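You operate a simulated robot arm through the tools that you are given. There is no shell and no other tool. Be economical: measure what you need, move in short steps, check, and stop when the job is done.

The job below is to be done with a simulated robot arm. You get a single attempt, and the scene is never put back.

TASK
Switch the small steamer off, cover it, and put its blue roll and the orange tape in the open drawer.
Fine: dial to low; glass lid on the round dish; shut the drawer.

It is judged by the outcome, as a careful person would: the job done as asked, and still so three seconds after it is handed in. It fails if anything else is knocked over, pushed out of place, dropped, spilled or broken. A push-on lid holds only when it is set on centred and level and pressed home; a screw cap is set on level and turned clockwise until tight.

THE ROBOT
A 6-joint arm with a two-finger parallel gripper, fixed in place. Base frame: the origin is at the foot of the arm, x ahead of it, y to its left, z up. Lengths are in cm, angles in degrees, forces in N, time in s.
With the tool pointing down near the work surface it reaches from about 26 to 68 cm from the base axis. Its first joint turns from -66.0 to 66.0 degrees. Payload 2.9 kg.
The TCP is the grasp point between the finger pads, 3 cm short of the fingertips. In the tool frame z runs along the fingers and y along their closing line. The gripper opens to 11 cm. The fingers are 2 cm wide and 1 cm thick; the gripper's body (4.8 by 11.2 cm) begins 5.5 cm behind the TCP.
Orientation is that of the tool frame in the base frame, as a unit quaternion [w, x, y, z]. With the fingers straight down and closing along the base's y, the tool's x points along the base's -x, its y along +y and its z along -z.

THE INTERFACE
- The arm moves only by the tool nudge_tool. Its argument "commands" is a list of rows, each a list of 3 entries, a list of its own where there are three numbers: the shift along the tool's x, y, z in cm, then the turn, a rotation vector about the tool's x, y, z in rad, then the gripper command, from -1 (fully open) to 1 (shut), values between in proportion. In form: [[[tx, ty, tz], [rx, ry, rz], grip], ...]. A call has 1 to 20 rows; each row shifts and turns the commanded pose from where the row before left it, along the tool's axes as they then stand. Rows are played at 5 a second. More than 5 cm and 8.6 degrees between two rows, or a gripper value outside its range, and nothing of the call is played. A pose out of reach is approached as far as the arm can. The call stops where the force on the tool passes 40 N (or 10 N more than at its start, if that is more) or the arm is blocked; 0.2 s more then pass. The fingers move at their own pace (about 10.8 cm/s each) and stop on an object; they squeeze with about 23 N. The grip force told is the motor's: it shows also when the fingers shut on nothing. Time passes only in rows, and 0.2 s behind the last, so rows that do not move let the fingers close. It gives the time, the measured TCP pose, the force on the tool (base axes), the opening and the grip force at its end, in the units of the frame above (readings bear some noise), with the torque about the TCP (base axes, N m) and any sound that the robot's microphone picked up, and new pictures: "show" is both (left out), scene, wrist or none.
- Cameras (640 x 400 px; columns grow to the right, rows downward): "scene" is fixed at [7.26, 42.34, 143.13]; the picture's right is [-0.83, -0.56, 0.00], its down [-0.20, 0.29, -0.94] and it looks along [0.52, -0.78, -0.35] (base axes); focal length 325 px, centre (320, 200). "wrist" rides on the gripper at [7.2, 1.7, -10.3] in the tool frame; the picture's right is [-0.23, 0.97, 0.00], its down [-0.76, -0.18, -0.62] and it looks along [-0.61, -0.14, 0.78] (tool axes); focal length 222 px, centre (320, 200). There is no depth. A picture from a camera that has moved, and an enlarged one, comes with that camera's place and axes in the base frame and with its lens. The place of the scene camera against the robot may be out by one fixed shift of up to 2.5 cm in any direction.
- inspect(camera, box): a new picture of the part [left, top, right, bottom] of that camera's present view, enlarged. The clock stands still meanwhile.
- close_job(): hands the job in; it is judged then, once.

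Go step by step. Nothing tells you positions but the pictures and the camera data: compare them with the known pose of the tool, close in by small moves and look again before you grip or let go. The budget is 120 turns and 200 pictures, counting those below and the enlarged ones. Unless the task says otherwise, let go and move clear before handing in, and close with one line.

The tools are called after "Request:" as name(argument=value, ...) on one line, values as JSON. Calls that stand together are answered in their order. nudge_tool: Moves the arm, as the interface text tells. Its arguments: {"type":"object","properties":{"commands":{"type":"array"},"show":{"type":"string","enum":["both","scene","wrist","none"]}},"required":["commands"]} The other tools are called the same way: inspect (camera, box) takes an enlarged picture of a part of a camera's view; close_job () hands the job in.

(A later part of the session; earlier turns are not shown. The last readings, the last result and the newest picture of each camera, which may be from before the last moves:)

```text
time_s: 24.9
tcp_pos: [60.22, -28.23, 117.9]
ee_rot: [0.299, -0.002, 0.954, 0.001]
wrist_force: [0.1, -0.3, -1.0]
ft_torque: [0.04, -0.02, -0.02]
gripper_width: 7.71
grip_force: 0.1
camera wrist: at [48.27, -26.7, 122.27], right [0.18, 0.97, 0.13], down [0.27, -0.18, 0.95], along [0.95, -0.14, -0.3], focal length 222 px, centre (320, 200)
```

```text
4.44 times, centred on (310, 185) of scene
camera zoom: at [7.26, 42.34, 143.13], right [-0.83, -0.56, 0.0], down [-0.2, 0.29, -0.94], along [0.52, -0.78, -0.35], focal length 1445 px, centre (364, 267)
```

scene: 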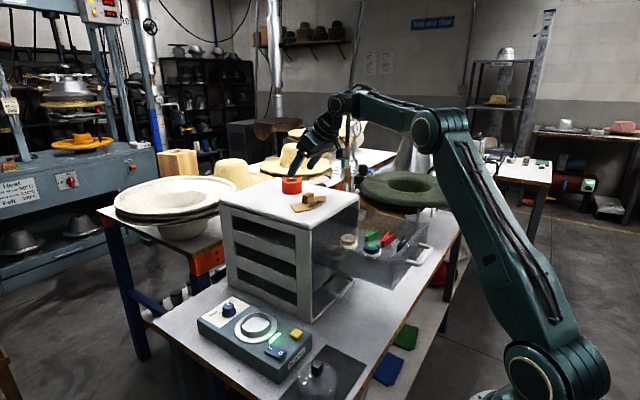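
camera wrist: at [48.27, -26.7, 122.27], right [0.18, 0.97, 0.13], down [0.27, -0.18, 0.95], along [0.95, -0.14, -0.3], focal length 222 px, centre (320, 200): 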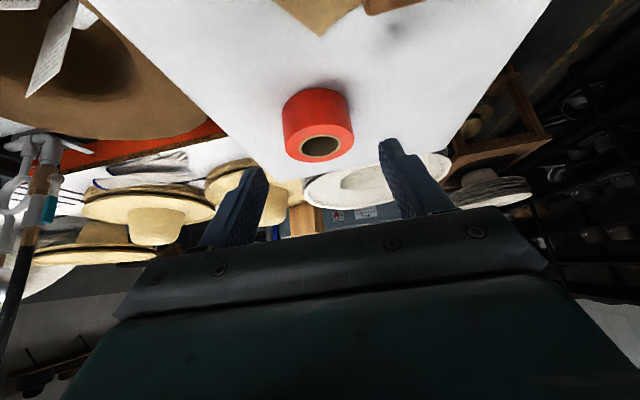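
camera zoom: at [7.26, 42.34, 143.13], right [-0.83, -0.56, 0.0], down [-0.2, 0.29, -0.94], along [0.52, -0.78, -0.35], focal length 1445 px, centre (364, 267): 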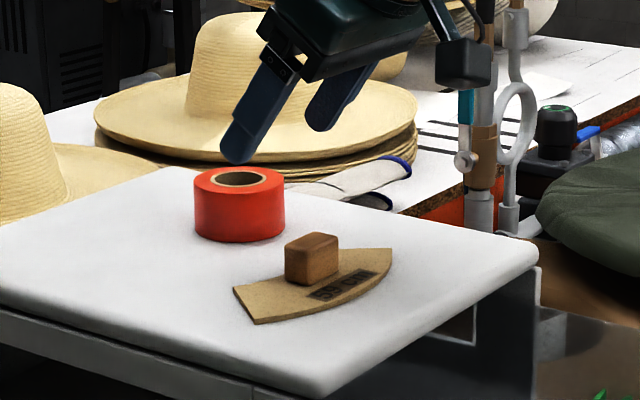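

Tape confirmed at (64.8,-28.5). I'll advance along the tool axis to straddle it and check before closing.

Request:
nudge_tool(commands=[[[0, -0.3, 2.2], [0, 0, 0], -0.4], [[0, 0, 2.2], [0, 0, 0], -0.4], [[0, 0, 1.2], [0, 0, 0], -0.4], [[0, 0, 0.8], [0, 0, 0], -0.4], [[0, 0, 0], [0, 0, 0], -0.4]], show="wrist")

Request:
inspect(camera="scene", box=[260, 140, 360, 230])

```text
time_s: 26.1
tcp_pos: [63.76, -28.69, 112.98]
ee_rot: [0.299, -0.003, 0.954, 0.001]
wrist_force: [-0.3, -0.3, -0.3]
ft_torque: [0.03, 0.01, 0.02]
gripper_width: 7.69
grip_force: 0.0
camera wrist: at [51.92, -27.08, 117.2], right [0.18, 0.98, 0.13], down [0.27, -0.18, 0.95], along [0.95, -0.14, -0.29], focal length 222 px, centre (320, 200)
```

wrist: 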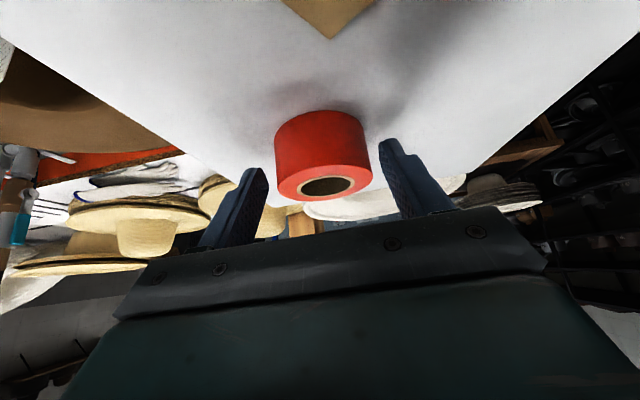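

```text
4.44 times, centred on (310, 185) of scene
camera zoom: at [7.26, 42.34, 143.13], right [-0.83, -0.56, 0.0], down [-0.2, 0.29, -0.94], along [0.52, -0.78, -0.35], focal length 1445 px, centre (364, 267)
```

zoom: 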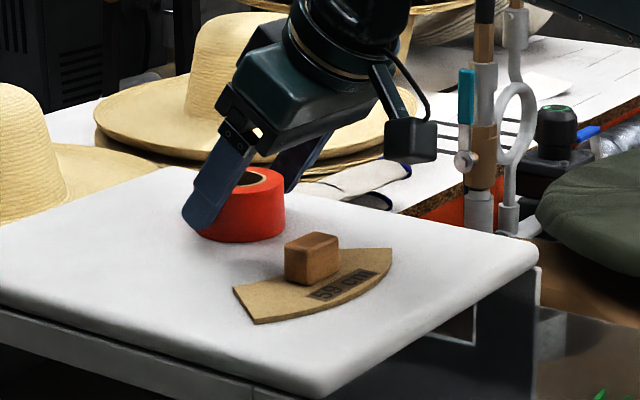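

The fingers straddle the tape just above the surface. I'll close and lift slightly.

Request:
nudge_tool(commands=[[[0.2, 0, 0.3], [0, 0, 0], -0.4], [[0, 0, 0], [0, 0, 0], 0], [[0, 0, 0], [0, 0, 0], 0.5], [[0, 0, 0], [0, 0, 0], 1], [[0, 0, 0], [0, 0, 0], 1], [[-0.57, 0, -0.82], [0, 0, 0], 1], [[-0.57, 0, -0.82], [0, 0, 0], 1], [[0, 0, 0], [0, 0, 0], 1]], show="wrist")

Request:
inspect(camera="scene", box=[260, 140, 360, 230])

```text
time_s: 27.9
tcp_pos: [63.81, -28.67, 114.43]
ee_rot: [0.299, -0.002, 0.954, 0.001]
wrist_force: [0.5, -1.0, -0.9]
ft_torque: [-0.01, 0.01, 0.03]
gripper_width: 5.83
grip_force: 22.8
camera wrist: at [51.91, -27.16, 118.75], right [0.18, 0.97, 0.13], down [0.27, -0.18, 0.95], along [0.95, -0.14, -0.3], focal length 222 px, centre (320, 200)
```

wrist: 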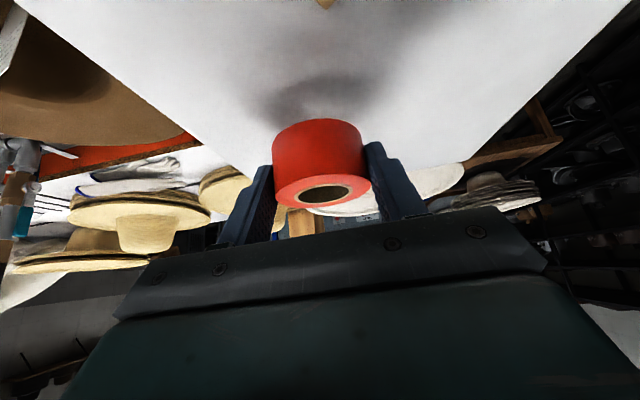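

```text
4.44 times, centred on (310, 185) of scene
camera zoom: at [7.26, 42.34, 143.13], right [-0.83, -0.56, 0.0], down [-0.2, 0.29, -0.94], along [0.52, -0.78, -0.35], focal length 1445 px, centre (364, 267)
```

zoom: 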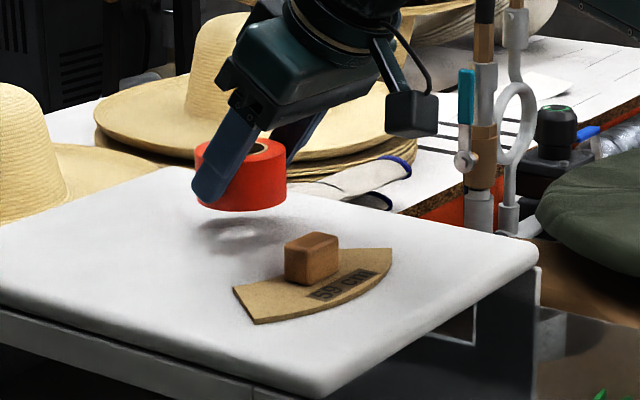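

The tape is held level. I'll carry it to the clear spot at about (50.5,-31.8) on the cabinet top.

Request:
nudge_tool(commands=[[[-2.3, 0, -3.28], [0, 0, 0], 1], [[2.93, -0.78, -2.05], [0, 0, 0], 1], [[2.93, -0.78, -2.05], [0, 0, 0], 1], [[2.93, -0.78, -2.05], [0, 0, 0], 1], [[2.93, -0.78, -2.05], [0, 0, 0], 1], [[1.1, 0, 1.64], [0, 0, 0], 1], [[0.9, 0, 1.3], [0, 0, 0], 1], [[0, 0, 0], [0, 0, 0], 1]], show="wrist")

Request:
inspect(camera="scene", box=[260, 130, 400, 230])

```text
time_s: 29.7
tcp_pos: [48.74, -32.21, 114.4]
ee_rot: [0.299, -0.003, 0.954, 0.001]
wrist_force: [-0.6, 0.1, -0.7]
ft_torque: [0.02, -0.01, 0.04]
gripper_width: 5.81
grip_force: 22.8
out of reach, approached as far as the arm can: row 1
camera wrist: at [36.92, -30.59, 118.69], right [0.18, 0.98, 0.13], down [0.27, -0.18, 0.95], along [0.95, -0.14, -0.29], focal length 222 px, centre (320, 200)
```

wrist: 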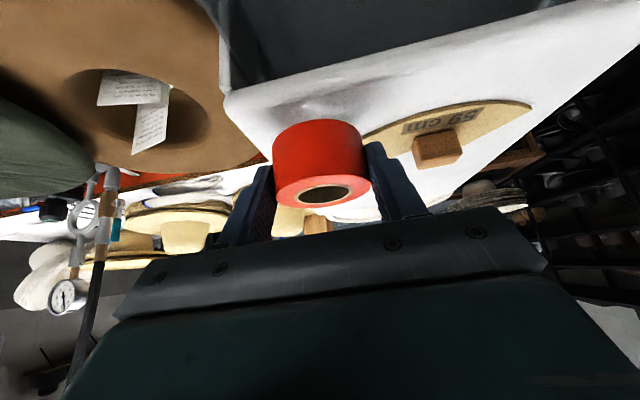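

```text
4.00 times, centred on (330, 180) of scene
camera zoom: at [7.26, 42.34, 143.13], right [-0.83, -0.56, 0.0], down [-0.2, 0.29, -0.94], along [0.52, -0.78, -0.35], focal length 1301 px, centre (280, 280)
```

zoom: 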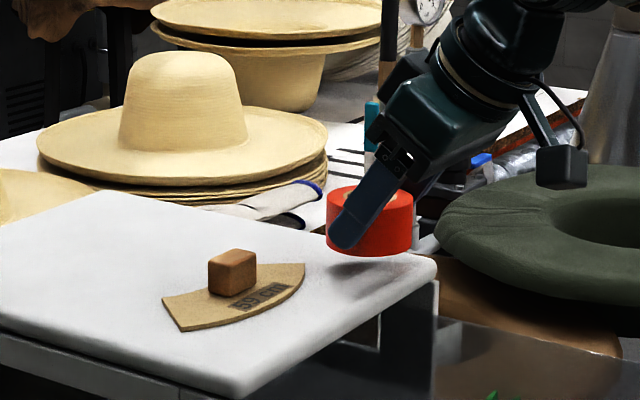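

It is a bit near the corner, so I'll shift inward slightly and then lower to contact.

Request:
nudge_tool(commands=[[[-0.57, 1.4, 0.4], [0, 0, 0], 1], [[0.57, 0, 0.82], [0, 0, 0], 1], [[0.23, 0, 0.33], [0, 0, 0], 1], [[0.17, 0, 0.25], [0, 0, 0], 1], [[0, 0, 0], [0, 0, 0], 1]], show="wrist")

Request:
inspect(camera="scene", box=[260, 130, 400, 230])

```text
time_s: 30.9
tcp_pos: [49.5, -30.85, 112.79]
ee_rot: [0.3, -0.004, 0.954, 0.002]
wrist_force: [1.0, -1.1, -0.7]
ft_torque: [-0.02, -0.01, 0.01]
gripper_width: 5.81
grip_force: 22.6
camera wrist: at [37.65, -29.23, 117.01], right [0.18, 0.97, 0.13], down [0.27, -0.18, 0.95], along [0.95, -0.14, -0.29], focal length 222 px, centre (320, 200)
```

wrist: 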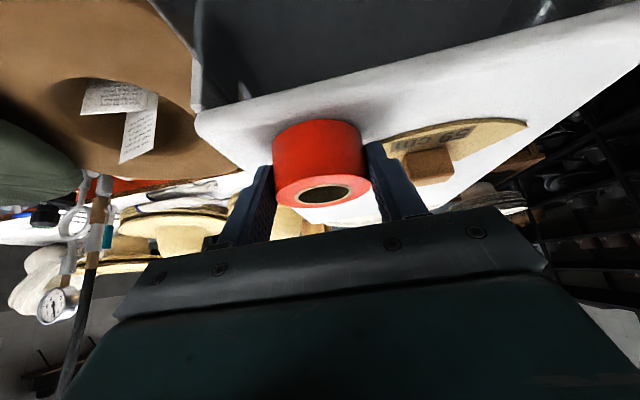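

```text
4.00 times, centred on (330, 180) of scene
camera zoom: at [7.26, 42.34, 143.13], right [-0.83, -0.56, 0.0], down [-0.2, 0.29, -0.94], along [0.52, -0.78, -0.35], focal length 1301 px, centre (280, 280)
```

zoom: 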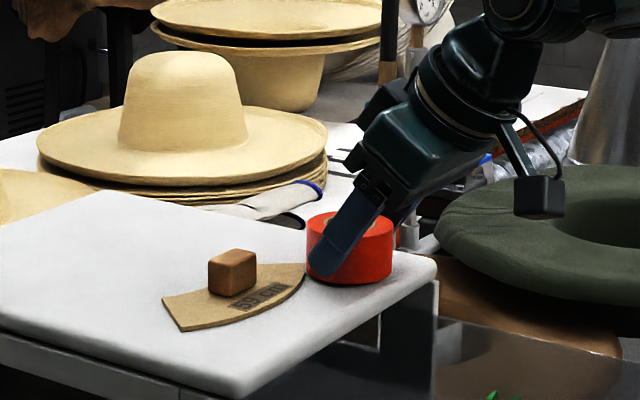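

There's no contact yet, so I'll lower a little further.

Request:
nudge_tool(commands=[[[0.14, 0, 0.2], [0, 0, 0], 1], [[0.14, 0, 0.2], [0, 0, 0], 1], [[0, 0, 0], [0, 0, 0], 1]], show="none")

Request:
inspect(camera="scene", box=[310, 170, 380, 220])

```text
time_s: 31.7
tcp_pos: [49.51, -30.85, 112.52]
ee_rot: [0.302, -0.003, 0.953, 0.0]
wrist_force: [-1.2, -1.5, 13.4]
ft_torque: [-0.05, 0.18, 0.03]
gripper_width: 5.82
grip_force: 23.0
```

```text
8.00 times, centred on (345, 195) of scene
camera zoom: at [7.23, 42.35, 143.13], right [-0.83, -0.56, 0.0], down [-0.2, 0.29, -0.94], along [0.52, -0.78, -0.35], focal length 2601 px, centre (120, 240)
```

zoom: 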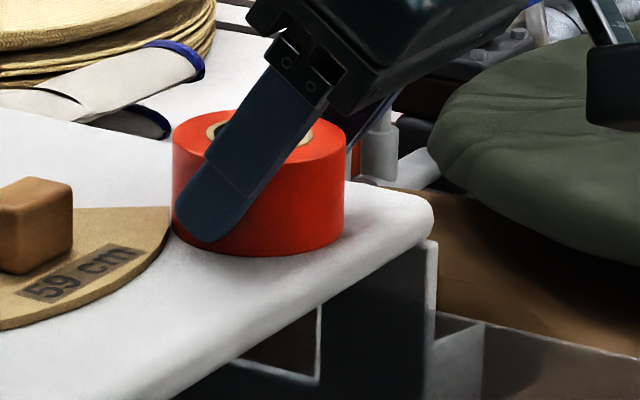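

The tape is seated. I'll open, back out along the tool axis and return the tool to vertical above it.

Request:
nudge_tool(commands=[[[-0.1, 0, -0.1], [0, 0, 0], 0.5], [[0, 0, 0], [0, 0, 0], -0.2], [[0, 0, 0], [0, 0, 0], -0.3], [[0, 0, -2], [0, 0, 0], -0.3], [[0, 0, -3], [0, 0, 0], -0.3], [[0, 0, -4], [0, 0, 0], -0.3], [[0, 0, 0], [0, 0.122, 0], -0.3], [[0, 0, 0], [0, 0.122, 0], -0.3], [[0, 0, 0], [0, 0.122, 0], -0.3], [[0, 0, 0], [0, 0.122, 0], -0.3], [[0, 0, 0], [0, 0.122, 0], -0.3], [[-2.8, 0, 0], [0, 0, 0], -0.3], [[-2.8, 0, 0], [0, 0, 0], -0.3], [[0, 0, 0], [0, 0, 0], -0.3]], show="both")

Request:
inspect(camera="wrist", box=[220, 90, 420, 220])

```text
time_s: 34.7
tcp_pos: [47.81, -31.71, 119.19]
ee_rot: [-0.001, -0.003, 1.0, -0.001]
wrist_force: [0.4, 0.6, -0.1]
ft_torque: [-0.03, 0.02, 0.0]
gripper_width: 7.14
grip_force: 0.2
out of reach, approached as far as the arm can: row 10, 11
camera wrist: at [40.58, -30.07, 129.47], right [0.22, 0.98, 0.0], down [0.76, -0.17, 0.62], along [0.61, -0.14, -0.78], focal length 222 px, centre (320, 200)
```

scene: 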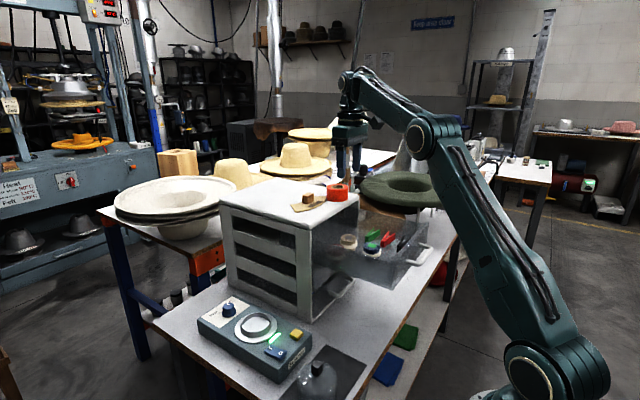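
wrist: 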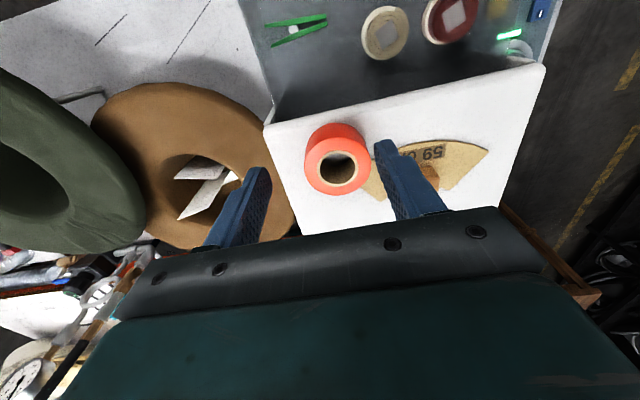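

```text
3.08 times, centred on (320, 155) of wrist
camera zoom: at [40.58, -30.07, 129.47], right [0.22, 0.98, 0.0], down [0.76, -0.17, 0.62], along [0.61, -0.14, -0.78], focal length 684 px, centre (320, 338)
```

zoom: 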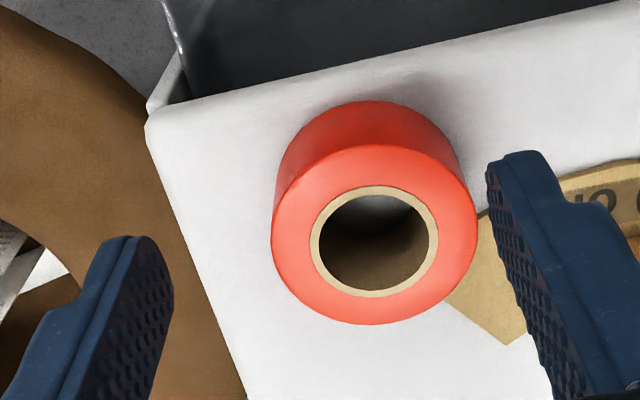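

The tape stands at (50.8,-30.8). The tool is a little off the commanded spot, so I'll make a small move to see how the arm follows.

Request:
nudge_tool(commands=[[[0, 0, 1], [0, 0, 0], -0.4], [[0, 0, 1], [0, 0, 0], -0.4], [[0, 0, 0], [0, 0, 0], -0.4]], show="none")

```text
time_s: 35.5
tcp_pos: [47.79, -31.74, 117.19]
ee_rot: [-0.001, -0.003, 1.0, 0.0]
wrist_force: [-0.4, 0.5, -0.4]
ft_torque: [-0.02, -0.02, 0.02]
gripper_width: 7.7
grip_force: 0.0
```

It follows now. I'll align in y, descend beside the tape, then slide in to straddle it.

Request:
nudge_tool(commands=[[[0, 0.93, 0], [0, 0, 0], -0.3], [[0, 0, 2], [0, 0, 0], -0.3], [[0, 0, 2], [0, 0, 0], -0.3], [[-1.5, 0, 0.7], [0, 0, 0], -0.3], [[-1.4, 0, 0], [0, 0, 0], -0.3], [[0, 0, 0], [0, 0, 0], -0.3]], show="wrist")

Request:
inspect(camera="scene", box=[290, 150, 390, 220])

```text
time_s: 36.9
tcp_pos: [50.59, -30.82, 112.49]
ee_rot: [0.0, -0.004, 1.0, 0.0]
wrist_force: [-0.5, -0.1, -0.2]
ft_torque: [-0.01, -0.02, 0.0]
gripper_width: 7.16
grip_force: 0.1
camera wrist: at [43.38, -29.14, 122.74], right [0.22, 0.98, 0.0], down [0.76, -0.17, 0.62], along [0.61, -0.14, -0.78], focal length 222 px, centre (320, 200)
```

wrist: 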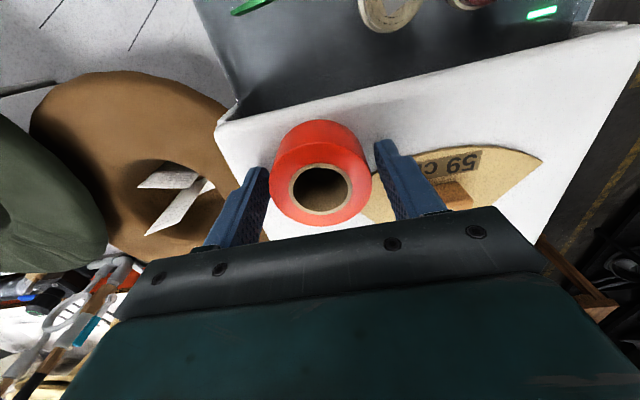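

```text
5.71 times, centred on (340, 185) of scene
camera zoom: at [7.26, 42.34, 143.13], right [-0.83, -0.56, 0.0], down [-0.2, 0.29, -0.94], along [0.52, -0.78, -0.35], focal length 1858 px, centre (206, 286)
```

zoom: 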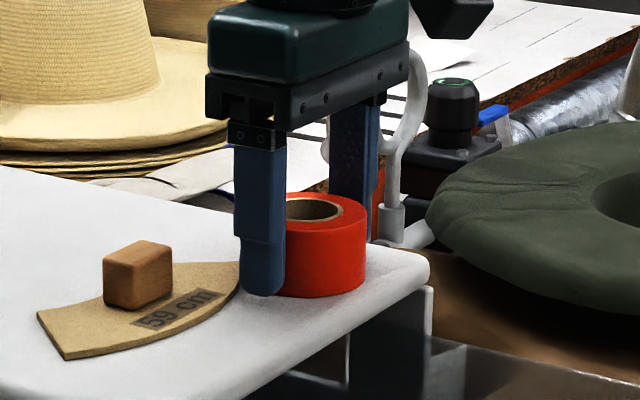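

Straddled well. I'll close, lift, and carry it back over the drawer.

Request:
nudge_tool(commands=[[[0, 0, 0], [0, 0, 0], 0.2], [[0, 0, 0], [0, 0, 0], 1], [[0, 0, 0], [0, 0, 0], 1], [[0, 0, -1.5], [0, 0, 0], 1], [[2, 0, -2.5], [0, 0, 0], 1], [[3.5, 0, -2.5], [0, 0, 0], 1], [[4, 2, 0], [0, 0, 0], 1], [[4, 2.5, 0], [0, 0, 0], 1], [[4, 2.5, 0], [0, 0, 0], 1], [[0, 4, 0], [0, 0, 0], 1], [[0, 2.5, 0], [0, 0, 0], 1], [[0, 0, 0], [0, 0, 0], 1]], show="both")

Request:
inspect(camera="wrist", box=[180, 0, 480, 220])

```text
time_s: 39.5
tcp_pos: [33.15, -17.55, 119.04]
ee_rot: [0.0, -0.003, 1.0, 0.0]
wrist_force: [0.4, -0.7, -1.4]
ft_torque: [0.0, -0.05, -0.01]
gripper_width: 5.86
grip_force: 22.5
camera wrist: at [25.93, -15.83, 129.28], right [0.22, 0.98, 0.0], down [0.76, -0.17, 0.62], along [0.61, -0.14, -0.78], focal length 222 px, centre (320, 200)
```

scene: 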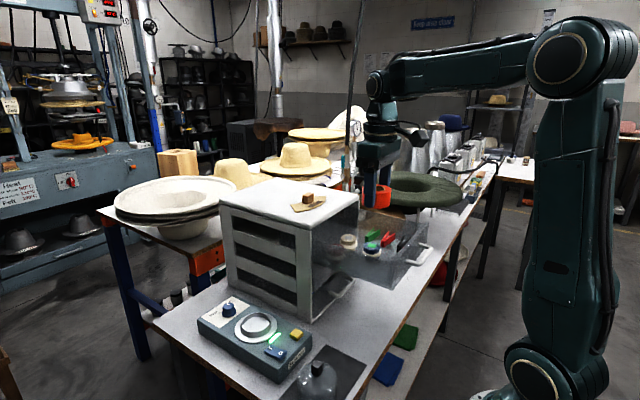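
wrist: 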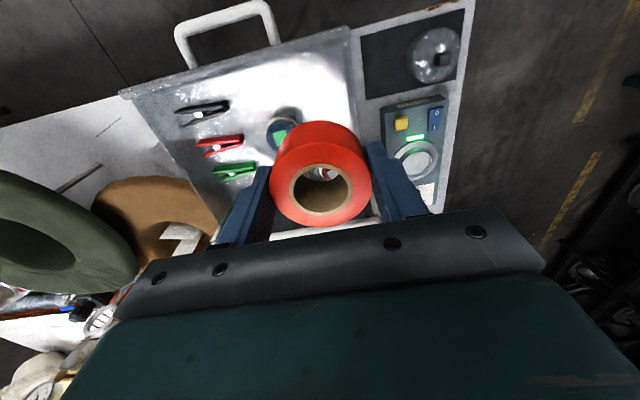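

```text
1.82 times, centred on (330, 110) of wrist
camera zoom: at [25.93, -15.83, 129.28], right [0.22, 0.98, 0.0], down [0.76, -0.17, 0.62], along [0.61, -0.14, -0.78], focal length 404 px, centre (302, 364)
```

zoom: 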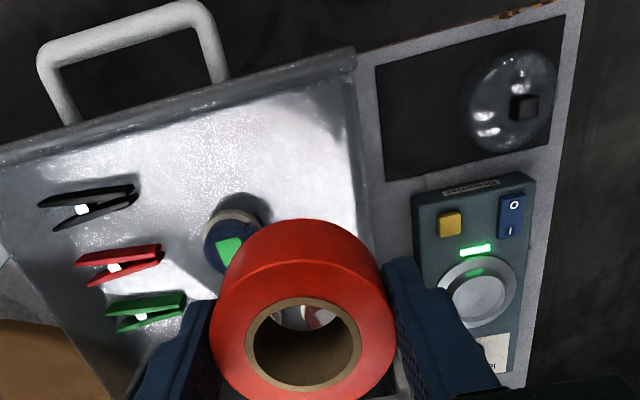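

The drawer's right-front area is free. I'll shift to about (31.8,-19) and lower the tape.

Request:
nudge_tool(commands=[[[1.35, -1.45, 0], [0, 0, 0], 1], [[0, 0, 4], [0, 0, 0], 1], [[0, 0, 4], [0, 0, 0], 1], [[0, 0, 4], [0, 0, 0], 1], [[0, 0, 2], [0, 0, 0], 1], [[0, 0, 0], [0, 0, 0], 1]], show="wrist")

Request:
inspect(camera="scene", box=[320, 180, 460, 290])

```text
time_s: 40.9
tcp_pos: [31.74, -19.06, 104.95]
ee_rot: [0.0, -0.004, 1.0, 0.0]
wrist_force: [-0.2, 0.4, 0.5]
ft_torque: [0.03, -0.03, -0.01]
gripper_width: 5.85
grip_force: 23.3
camera wrist: at [24.49, -17.33, 115.26], right [0.22, 0.98, 0.0], down [0.76, -0.17, 0.62], along [0.61, -0.14, -0.78], focal length 222 px, centre (320, 200)
```

wrist: 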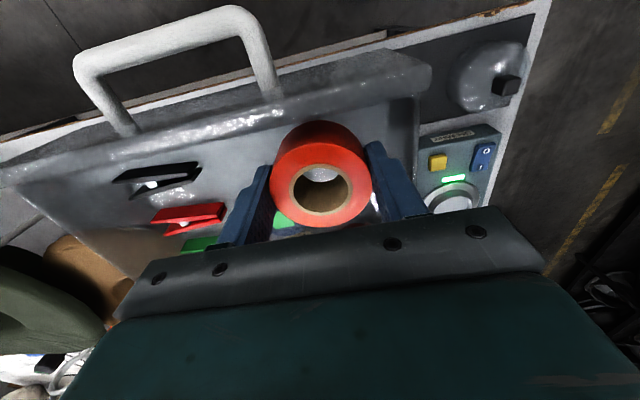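

```text
3.64 times, centred on (390, 235) of scene
camera zoom: at [7.26, 42.34, 143.13], right [-0.83, -0.56, 0.0], down [-0.2, 0.29, -0.94], along [0.52, -0.78, -0.35], focal length 1182 px, centre (66, 73)
```

zoom: 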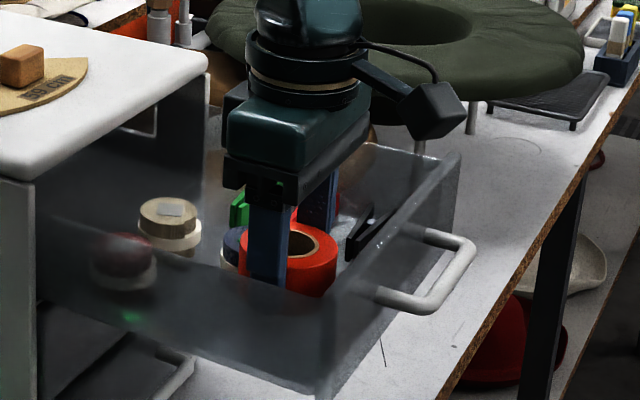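

The tape's front edge is close to the front wall, so I'll shift 1 cm inward and 0.9 cm to +y, then lower to the floor.

Request:
nudge_tool(commands=[[[-1, 0.9, 0], [0, 0, 0], 1], [[0, 0, 1], [0, 0, 0], 1], [[0, 0, 1], [0, 0, 0], 1], [[0, 0, 0], [0, 0, 0], 1]], show="wrist")

Request:
inspect(camera="scene", box=[320, 180, 460, 290])

```text
time_s: 41.9
tcp_pos: [32.76, -18.35, 102.99]
ee_rot: [0.001, 0.0, 1.0, -0.003]
wrist_force: [0.6, -31.7, 15.8]
ft_torque: [1.37, -0.17, -0.38]
gripper_width: 5.82
grip_force: 23.0
camera wrist: at [25.51, -16.52, 113.37], right [0.23, 0.97, 0.0], down [0.76, -0.17, 0.63], along [0.61, -0.14, -0.78], focal length 222 px, centre (320, 200)
```

wrist: 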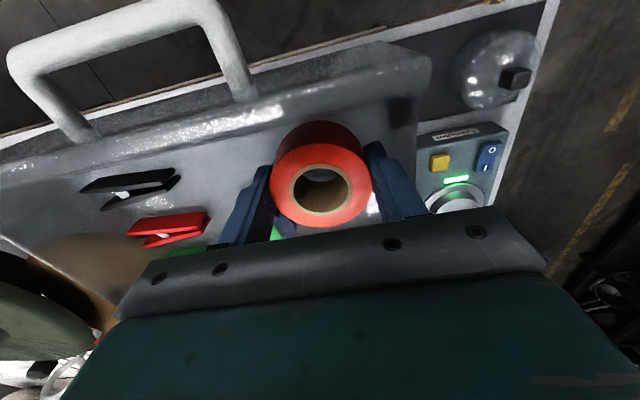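

```text
3.64 times, centred on (390, 235) of scene
camera zoom: at [7.24, 42.25, 143.16], right [-0.83, -0.56, 0.0], down [-0.2, 0.29, -0.94], along [0.52, -0.78, -0.35], focal length 1182 px, centre (66, 73)
```

zoom: 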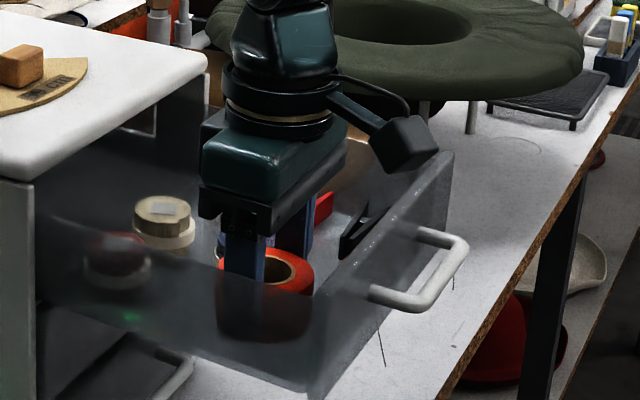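

A side force of 32 N means the right finger or body is touching the drawer's right wall. I'll go up slightly and back to -y, then reassess.

Request:
nudge_tool(commands=[[[0, -0.4, -0.5], [0, 0, 0], 1], [[0, -0.6, -0.5], [0, 0, 0], 1], [[0, 0, 0], [0, 0, 0], 1]], show="wrist")

Request:
inspect(camera="scene", box=[320, 180, 460, 290])

```text
time_s: 42.7
tcp_pos: [32.56, -18.86, 103.9]
ee_rot: [-0.001, -0.005, 1.0, 0.001]
wrist_force: [-0.3, 0.0, -0.1]
ft_torque: [-0.02, 0.02, 0.01]
gripper_width: 5.86
grip_force: 23.0
camera wrist: at [25.36, -17.28, 114.28], right [0.22, 0.98, 0.0], down [0.76, -0.17, 0.62], along [0.61, -0.14, -0.78], focal length 222 px, centre (320, 200)
```

wrist: 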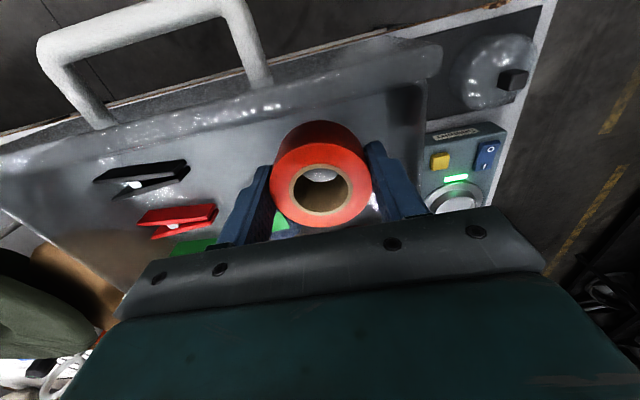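

```text
3.64 times, centred on (390, 235) of scene
camera zoom: at [7.25, 42.34, 143.13], right [-0.83, -0.56, 0.0], down [-0.2, 0.29, -0.94], along [0.52, -0.78, -0.35], focal length 1182 px, centre (66, 73)
```

zoom: 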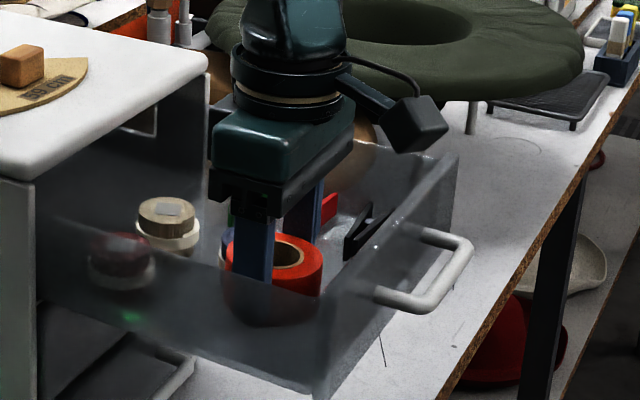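

The drawer is unharmed and back in position. I'll shift to y about -19.2 and lower gently.

Request:
nudge_tool(commands=[[[0.05, -0.35, 0], [0, 0, 0], 1], [[0, 0, 0.6], [0, 0, 0], 1], [[0, 0, 0.4], [0, 0, 0], 1], [[0, 0, 0], [0, 0, 0], 1]], show="none")

Request:
inspect(camera="scene", box=[340, 200, 440, 290])

```text
time_s: 43.7
tcp_pos: [32.68, -19.28, 102.99]
ee_rot: [-0.001, -0.002, 1.0, 0.0]
wrist_force: [0.0, 0.5, -0.5]
ft_torque: [-0.03, -0.01, -0.03]
gripper_width: 5.87
grip_force: 22.9
```

```text
4.44 times, centred on (390, 245) of scene
camera zoom: at [7.26, 42.34, 143.13], right [-0.83, -0.56, 0.0], down [-0.2, 0.29, -0.94], along [0.52, -0.78, -0.35], focal length 1445 px, centre (9, 0)
```

zoom: 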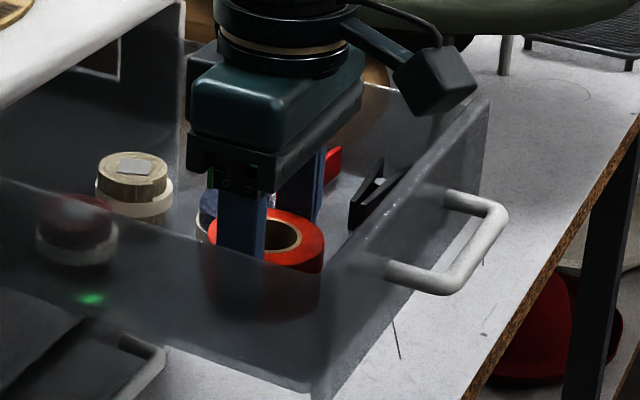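

No contact force now, so I'll keep lowering in small steps.

Request:
nudge_tool(commands=[[[0, 0, 0.5], [0, 0, 0], 1], [[0, 0, 0.5], [0, 0, 0], 1], [[0, 0, 0], [0, 0, 0], 1]], show="none")

```text
time_s: 44.5
tcp_pos: [32.62, -19.31, 102.02]
ee_rot: [0.001, -0.003, 1.0, -0.001]
wrist_force: [0.6, 3.0, 17.3]
ft_torque: [0.15, -0.1, 0.03]
gripper_width: 5.88
grip_force: 22.8
```

The tape is seated on the floor. I'll release with a small opening and rise.

Request:
nudge_tool(commands=[[[0, 0, -0.15], [0, 0, 0], 1], [[0, 0, 0], [0, 0, 0], -0.17], [[0, 0, 0], [0, 0, 0], -0.17], [[0, 0, 0], [0, 0, 0], -0.17], [[0, 0, -2], [0, 0, 0], -0.17], [[0, 0, -3], [0, 0, 0], -0.17], [[0, 0, -4], [0, 0, 0], -0.17], [[0, 0, -4], [0, 0, 0], -0.17], [[0, 0, -4], [0, 0, 0], -0.17], [[0, 0, 0], [0, 0, 0], -0.17]], show="both")

Request:
inspect(camera="wrist", box=[140, 0, 460, 220])

Request:
inspect(camera="scene", box=[320, 180, 460, 290])

```text
time_s: 46.7
tcp_pos: [32.8, -19.19, 119.03]
ee_rot: [-0.001, -0.003, 1.0, 0.0]
wrist_force: [0.6, -0.2, -0.7]
ft_torque: [0.0, 0.01, -0.01]
gripper_width: 6.46
grip_force: 0.1
camera wrist: at [25.5, -17.61, 129.38], right [0.22, 0.98, 0.0], down [0.76, -0.17, 0.62], along [0.61, -0.14, -0.78], focal length 222 px, centre (320, 200)
```

scene: 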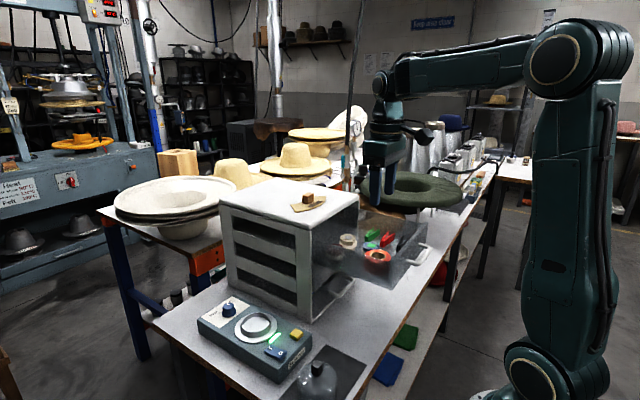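
wrist: 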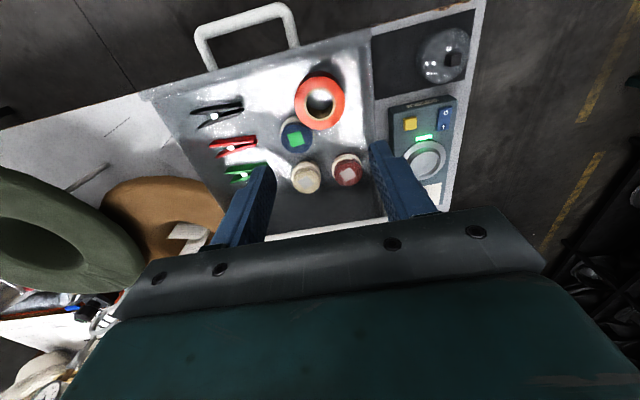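

```text
1.82 times, centred on (300, 110) of wrist
camera zoom: at [25.5, -17.61, 129.38], right [0.22, 0.98, 0.0], down [0.76, -0.17, 0.62], along [0.61, -0.14, -0.78], focal length 404 px, centre (356, 364)
```

zoom: 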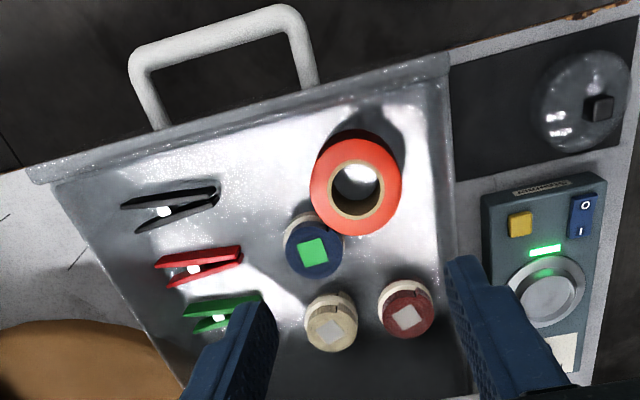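

```text
3.64 times, centred on (390, 235) of scene
camera zoom: at [7.25, 42.34, 143.13], right [-0.83, -0.56, 0.0], down [-0.2, 0.29, -0.94], along [0.52, -0.78, -0.35], focal length 1182 px, centre (66, 73)
```

zoom: 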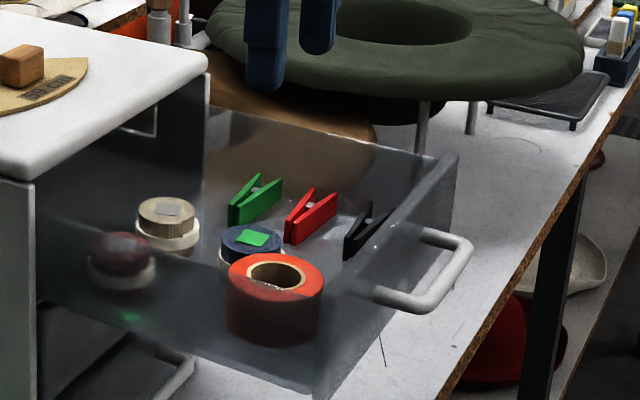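

Both items stand in the drawer. To shut it, I'll go in front of the handle (outer bar about x 23, y -25, z 103) with closed fingers.

Request:
nudge_tool(commands=[[[3.1, -1.45, 0], [0, 0, 0], 1], [[3.1, -1.45, 0], [0, 0, 0], 1], [[3.1, -1.45, 0], [0, 0, 0], 1], [[3.1, -1.45, 0], [0, 0, 0], 1], [[0, 0, 3], [0, 0, 0], 1], [[0, 0, 3], [0, 0, 0], 1], [[0, 0, 0], [0, 0, 0], 1]], show="both")

Request:
inspect(camera="scene", box=[350, 180, 490, 290])

```text
time_s: 48.3
tcp_pos: [20.29, -25.2, 112.98]
ee_rot: [-0.001, -0.004, 1.0, 0.0]
wrist_force: [0.1, -0.4, -0.4]
ft_torque: [-0.02, 0.02, -0.01]
gripper_width: 0.01
grip_force: 22.8
camera wrist: at [13.02, -23.52, 123.28], right [0.22, 0.98, 0.0], down [0.76, -0.17, 0.62], along [0.61, -0.14, -0.78], focal length 222 px, centre (320, 200)
```

scene: 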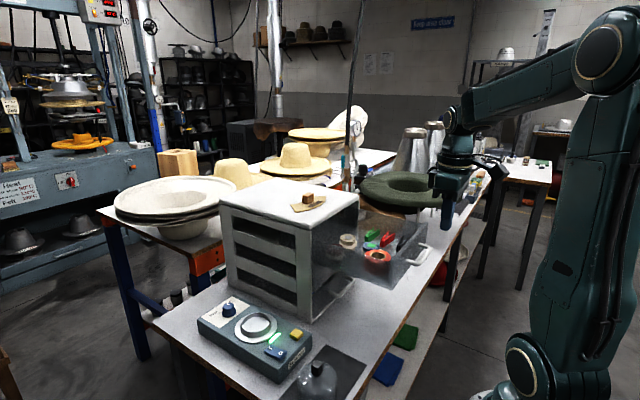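
wrist: 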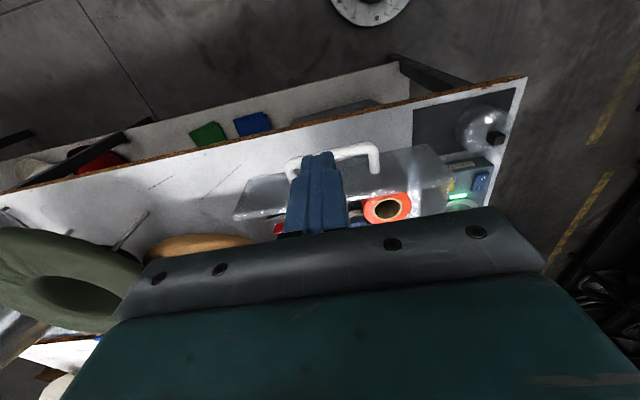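

```text
3.64 times, centred on (420, 235) of scene
camera zoom: at [7.26, 42.34, 143.13], right [-0.83, -0.56, 0.0], down [-0.2, 0.29, -0.94], along [0.52, -0.78, -0.35], focal length 1182 px, centre (-44, 73)
```

zoom: 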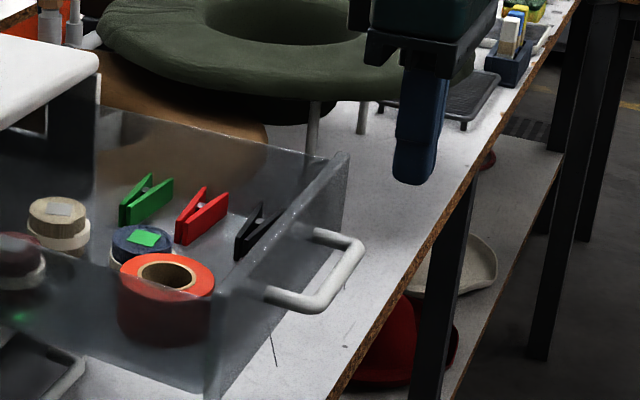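

The handle bar is about (23.5,-24.7,102.5). I'll descend in front of it and look.

Request:
nudge_tool(commands=[[[0, 0.3, 3], [0, 0, 0], 1], [[0, 0, 3], [0, 0, 0], 1], [[0, 0, 3.4], [0, 0, 0], 1], [[0, 0, 0], [0, 0, 0], 1]], show="wrist")

Request:
inspect(camera="scene", box=[350, 180, 490, 290])

```text
time_s: 49.3
tcp_pos: [20.15, -24.88, 103.68]
ee_rot: [0.0, -0.003, 1.0, 0.0]
wrist_force: [0.5, 0.6, -0.5]
ft_torque: [0.01, 0.03, -0.01]
gripper_width: 0.01
grip_force: 22.8
camera wrist: at [12.99, -23.23, 113.86], right [0.22, 0.98, 0.0], down [0.76, -0.17, 0.62], along [0.61, -0.14, -0.78], focal length 222 px, centre (320, 200)
```

wrist: 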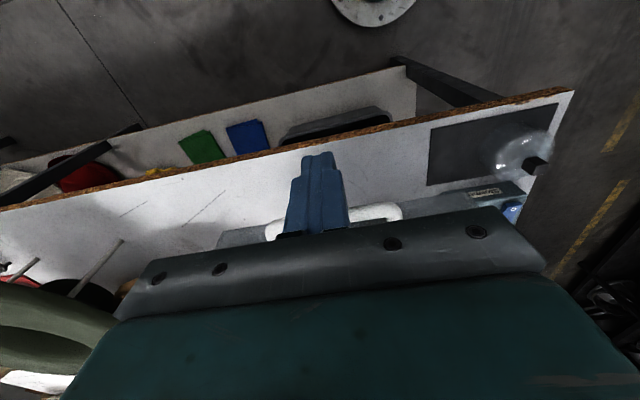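

```text
3.64 times, centred on (420, 235) of scene
camera zoom: at [7.26, 42.34, 143.13], right [-0.83, -0.56, 0.0], down [-0.2, 0.29, -0.94], along [0.52, -0.78, -0.35], focal length 1182 px, centre (-44, 73)
```

zoom: 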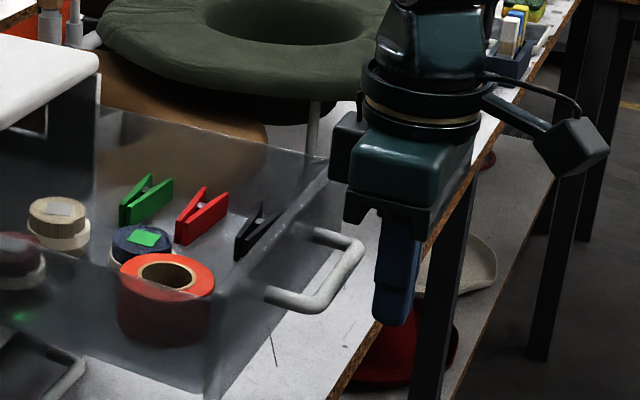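

The fingers face the handle bar at the right height. I'll push gently.

Request:
nudge_tool(commands=[[[-0.6, 0, 0], [0, 0, 0], 1], [[-0.6, 0, 0], [0, 0, 0], 1], [[-0.5, 0, 0], [0, 0, 0], 1], [[-0.5, 0, 0], [0, 0, 0], 1], [[-0.5, 0, 0], [0, 0, 0], 1], [[-0.6, 0, 0], [0, 0, 0], 1], [[-0.7, 0, 0], [0, 0, 0], 1], [[-0.8, 0, 0], [0, 0, 0], 1], [[-0.8, 0, 0], [0, 0, 0], 1], [[-0.8, 0, 0], [0, 0, 0], 1], [[0, 0, 0], [0, 0, 0], 1]], show="both")

Request:
inspect(camera="scene", box=[320, 180, 460, 290])

```text
time_s: 51.7
tcp_pos: [26.78, -24.85, 103.73]
ee_rot: [-0.001, -0.002, 1.0, 0.0]
wrist_force: [0.3, -0.1, -0.2]
ft_torque: [0.01, 0.03, 0.04]
gripper_width: 0.0
grip_force: 23.3
camera wrist: at [19.5, -23.2, 113.99], right [0.22, 0.98, 0.0], down [0.76, -0.17, 0.62], along [0.61, -0.14, -0.78], focal length 222 px, centre (320, 200)
```

scene: 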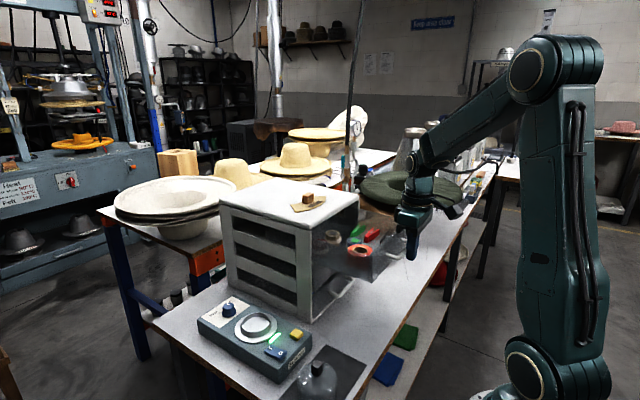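
wrist: 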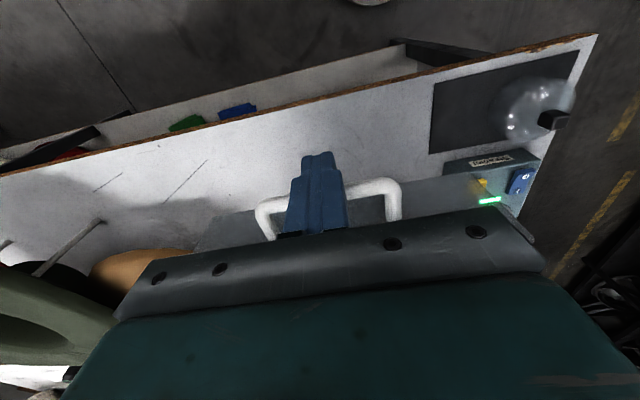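

```text
3.64 times, centred on (390, 235) of scene
camera zoom: at [7.26, 42.34, 143.13], right [-0.83, -0.56, 0.0], down [-0.2, 0.29, -0.94], along [0.52, -0.78, -0.35], focal length 1182 px, centre (66, 73)
```

zoom: 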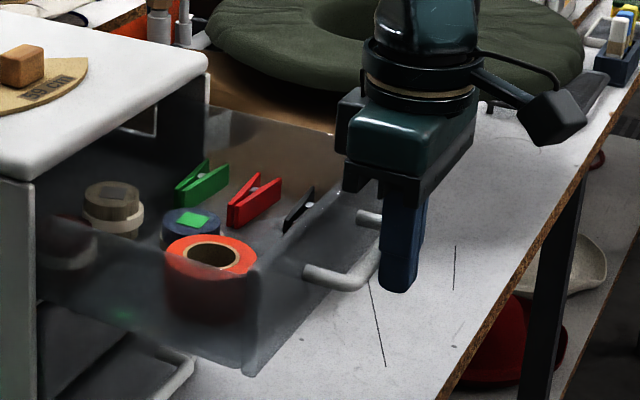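

The drawer slides easily and everything inside stands. I'll continue pushing.

Request:
nudge_tool(commands=[[[-0.5, 0, 0], [0, 0, 0], 1], [[-0.8, 0, 0], [0, 0, 0], 1], [[-0.8, 0, 0], [0, 0, 0], 1], [[-0.8, 0, 0], [0, 0, 0], 1], [[-0.8, 0, 0], [0, 0, 0], 1], [[-0.8, 0, 0], [0, 0, 0], 1], [[-0.8, 0, 0], [0, 0, 0], 1], [[-0.8, 0, 0], [0, 0, 0], 1], [[-0.8, 0, 0], [0, 0, 0], 1], [[-0.8, 0, 0], [0, 0, 0], 1], [[-0.8, 0, 0], [0, 0, 0], 1], [[-0.8, 0, 0], [0, 0, 0], 1], [[-0.6, 0, 0], [0, 0, 0], 1], [[-0.4, 0, 0], [0, 0, 0], 1], [[-0.4, 0, 0], [0, 0, 0], 1], [[0, 0, 0], [0, 0, 0], 1]], show="both")

Request:
inspect(camera="scene", box=[280, 180, 440, 300])

```text
time_s: 55.1
tcp_pos: [37.36, -24.82, 103.77]
ee_rot: [-0.001, -0.003, 1.0, 0.0]
wrist_force: [0.1, 0.5, -0.1]
ft_torque: [-0.01, 0.0, -0.02]
gripper_width: 0.02
grip_force: 22.7
camera wrist: at [30.06, -23.09, 113.93], right [0.22, 0.98, 0.0], down [0.76, -0.17, 0.62], along [0.61, -0.14, -0.78], focal length 222 px, centre (320, 200)
```

scene: 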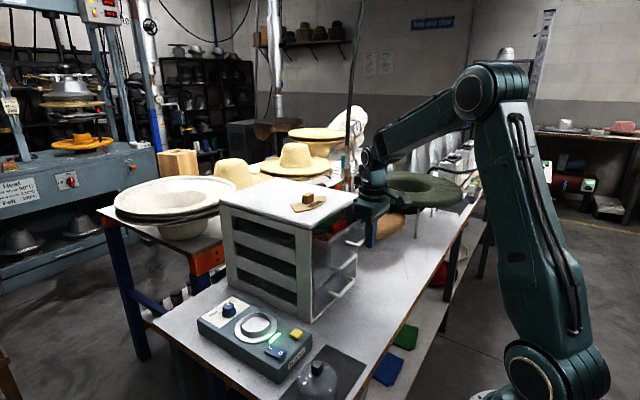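
wrist: 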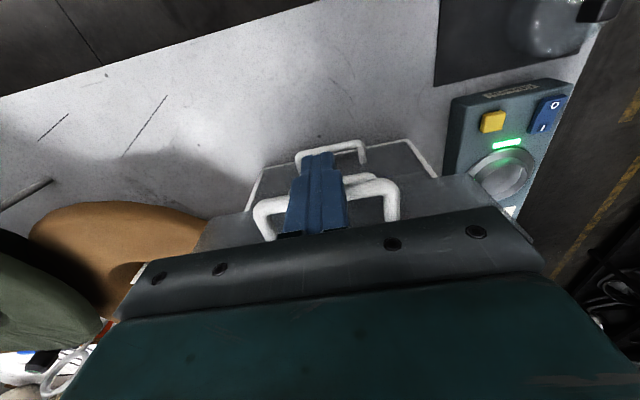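

```text
3.33 times, centred on (360, 240) of scene
camera zoom: at [7.25, 42.34, 143.13], right [-0.83, -0.56, 0.0], down [-0.2, 0.29, -0.94], along [0.52, -0.78, -0.35], focal length 1084 px, centre (187, 67)
```

zoom: 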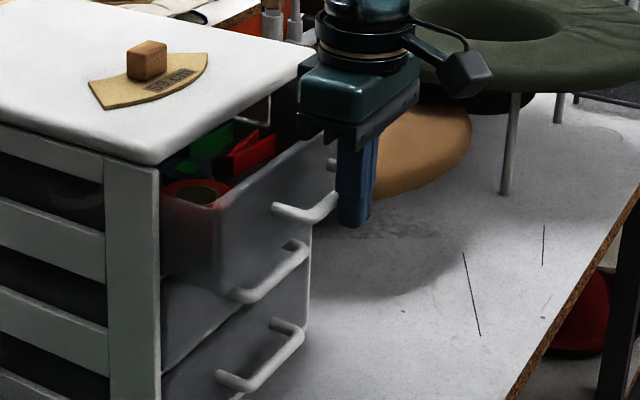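

About 4 cm remain. I'll push on in small steps until it stops.

Request:
nudge_tool(commands=[[[-0.6, 0, 0], [0, 0, 0], 1], [[-0.6, 0, 0], [0, 0, 0], 1], [[-0.6, 0, 0], [0, 0, 0], 1], [[-0.5, 0, 0], [0, 0, 0], 1], [[-0.4, 0, 0], [0, 0, 0], 1], [[-0.3, 0, 0], [0, 0, 0], 1], [[-0.3, 0, 0], [0, 0, 0], 1], [[0, 0, 0], [0, 0, 0], 1]], show="none")

Request:
inspect(camera="scene", box=[280, 180, 440, 300])

```text
time_s: 56.9
tcp_pos: [40.59, -24.69, 103.62]
ee_rot: [0.0, -0.002, 1.0, 0.001]
wrist_force: [1.2, 0.1, 0.2]
ft_torque: [0.0, -0.01, -0.03]
gripper_width: 0.0
grip_force: 22.9
```

```text
3.33 times, centred on (360, 240) of scene
camera zoom: at [7.26, 42.34, 143.13], right [-0.83, -0.56, 0.0], down [-0.2, 0.29, -0.94], along [0.52, -0.78, -0.35], focal length 1084 px, centre (187, 67)
```

zoom: 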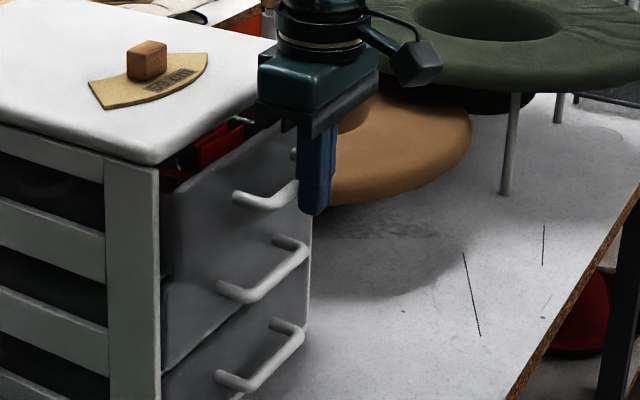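

Request:
nudge_tool(commands=[[[-0.3, 0, 0], [0, 0, 0], 1], [[-0.3, 0, 0], [0, 0, 0], 1], [[-0.3, 0, 0], [0, 0, 0], 1], [[-0.3, 0, 0], [0, 0, 0], 1], [[0, 0, 0], [0, 0, 0], 1]], show="none")

Request:
inspect(camera="scene", box=[280, 180, 440, 300])

```text
time_s: 58.1
tcp_pos: [41.93, -24.74, 103.82]
ee_rot: [-0.001, -0.003, 1.0, 0.0]
wrist_force: [0.2, -0.1, -0.8]
ft_torque: [0.0, -0.01, 0.01]
gripper_width: 0.02
grip_force: 22.6
```

```text
3.33 times, centred on (360, 240) of scene
camera zoom: at [7.25, 42.34, 143.13], right [-0.83, -0.56, 0.0], down [-0.2, 0.29, -0.94], along [0.52, -0.78, -0.35], focal length 1084 px, centre (187, 67)
```

zoom: 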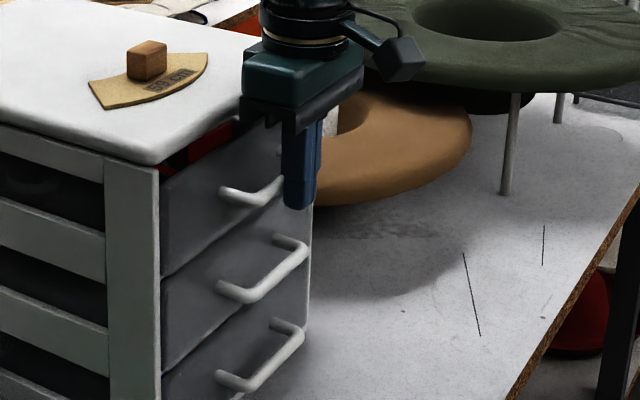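

Request:
nudge_tool(commands=[[[-0.25, 0, 0], [0, 0, 0], 1], [[-0.25, 0, 0], [0, 0, 0], 1], [[-0.2, 0, 0], [0, 0, 0], 1], [[0, 0, 0], [0, 0, 0], 1]], show="none")

Request:
inspect(camera="scene", box=[280, 180, 440, 300])

```text
time_s: 59.1
tcp_pos: [42.11, -24.75, 103.72]
ee_rot: [-0.004, -0.002, 1.0, 0.002]
wrist_force: [-37.7, -0.1, 9.2]
ft_torque: [-0.39, 0.39, 0.01]
gripper_width: 0.0
grip_force: 22.8
```

```text
3.33 times, centred on (360, 240) of scene
camera zoom: at [7.13, 42.35, 143.14], right [-0.83, -0.56, 0.0], down [-0.2, 0.29, -0.94], along [0.52, -0.78, -0.35], focal length 1084 px, centre (187, 67)
```

zoom: 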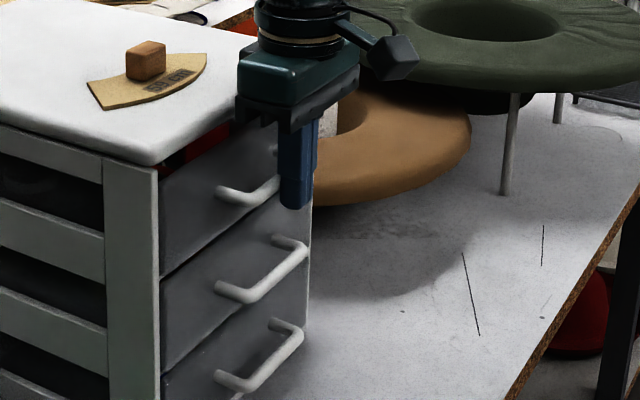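

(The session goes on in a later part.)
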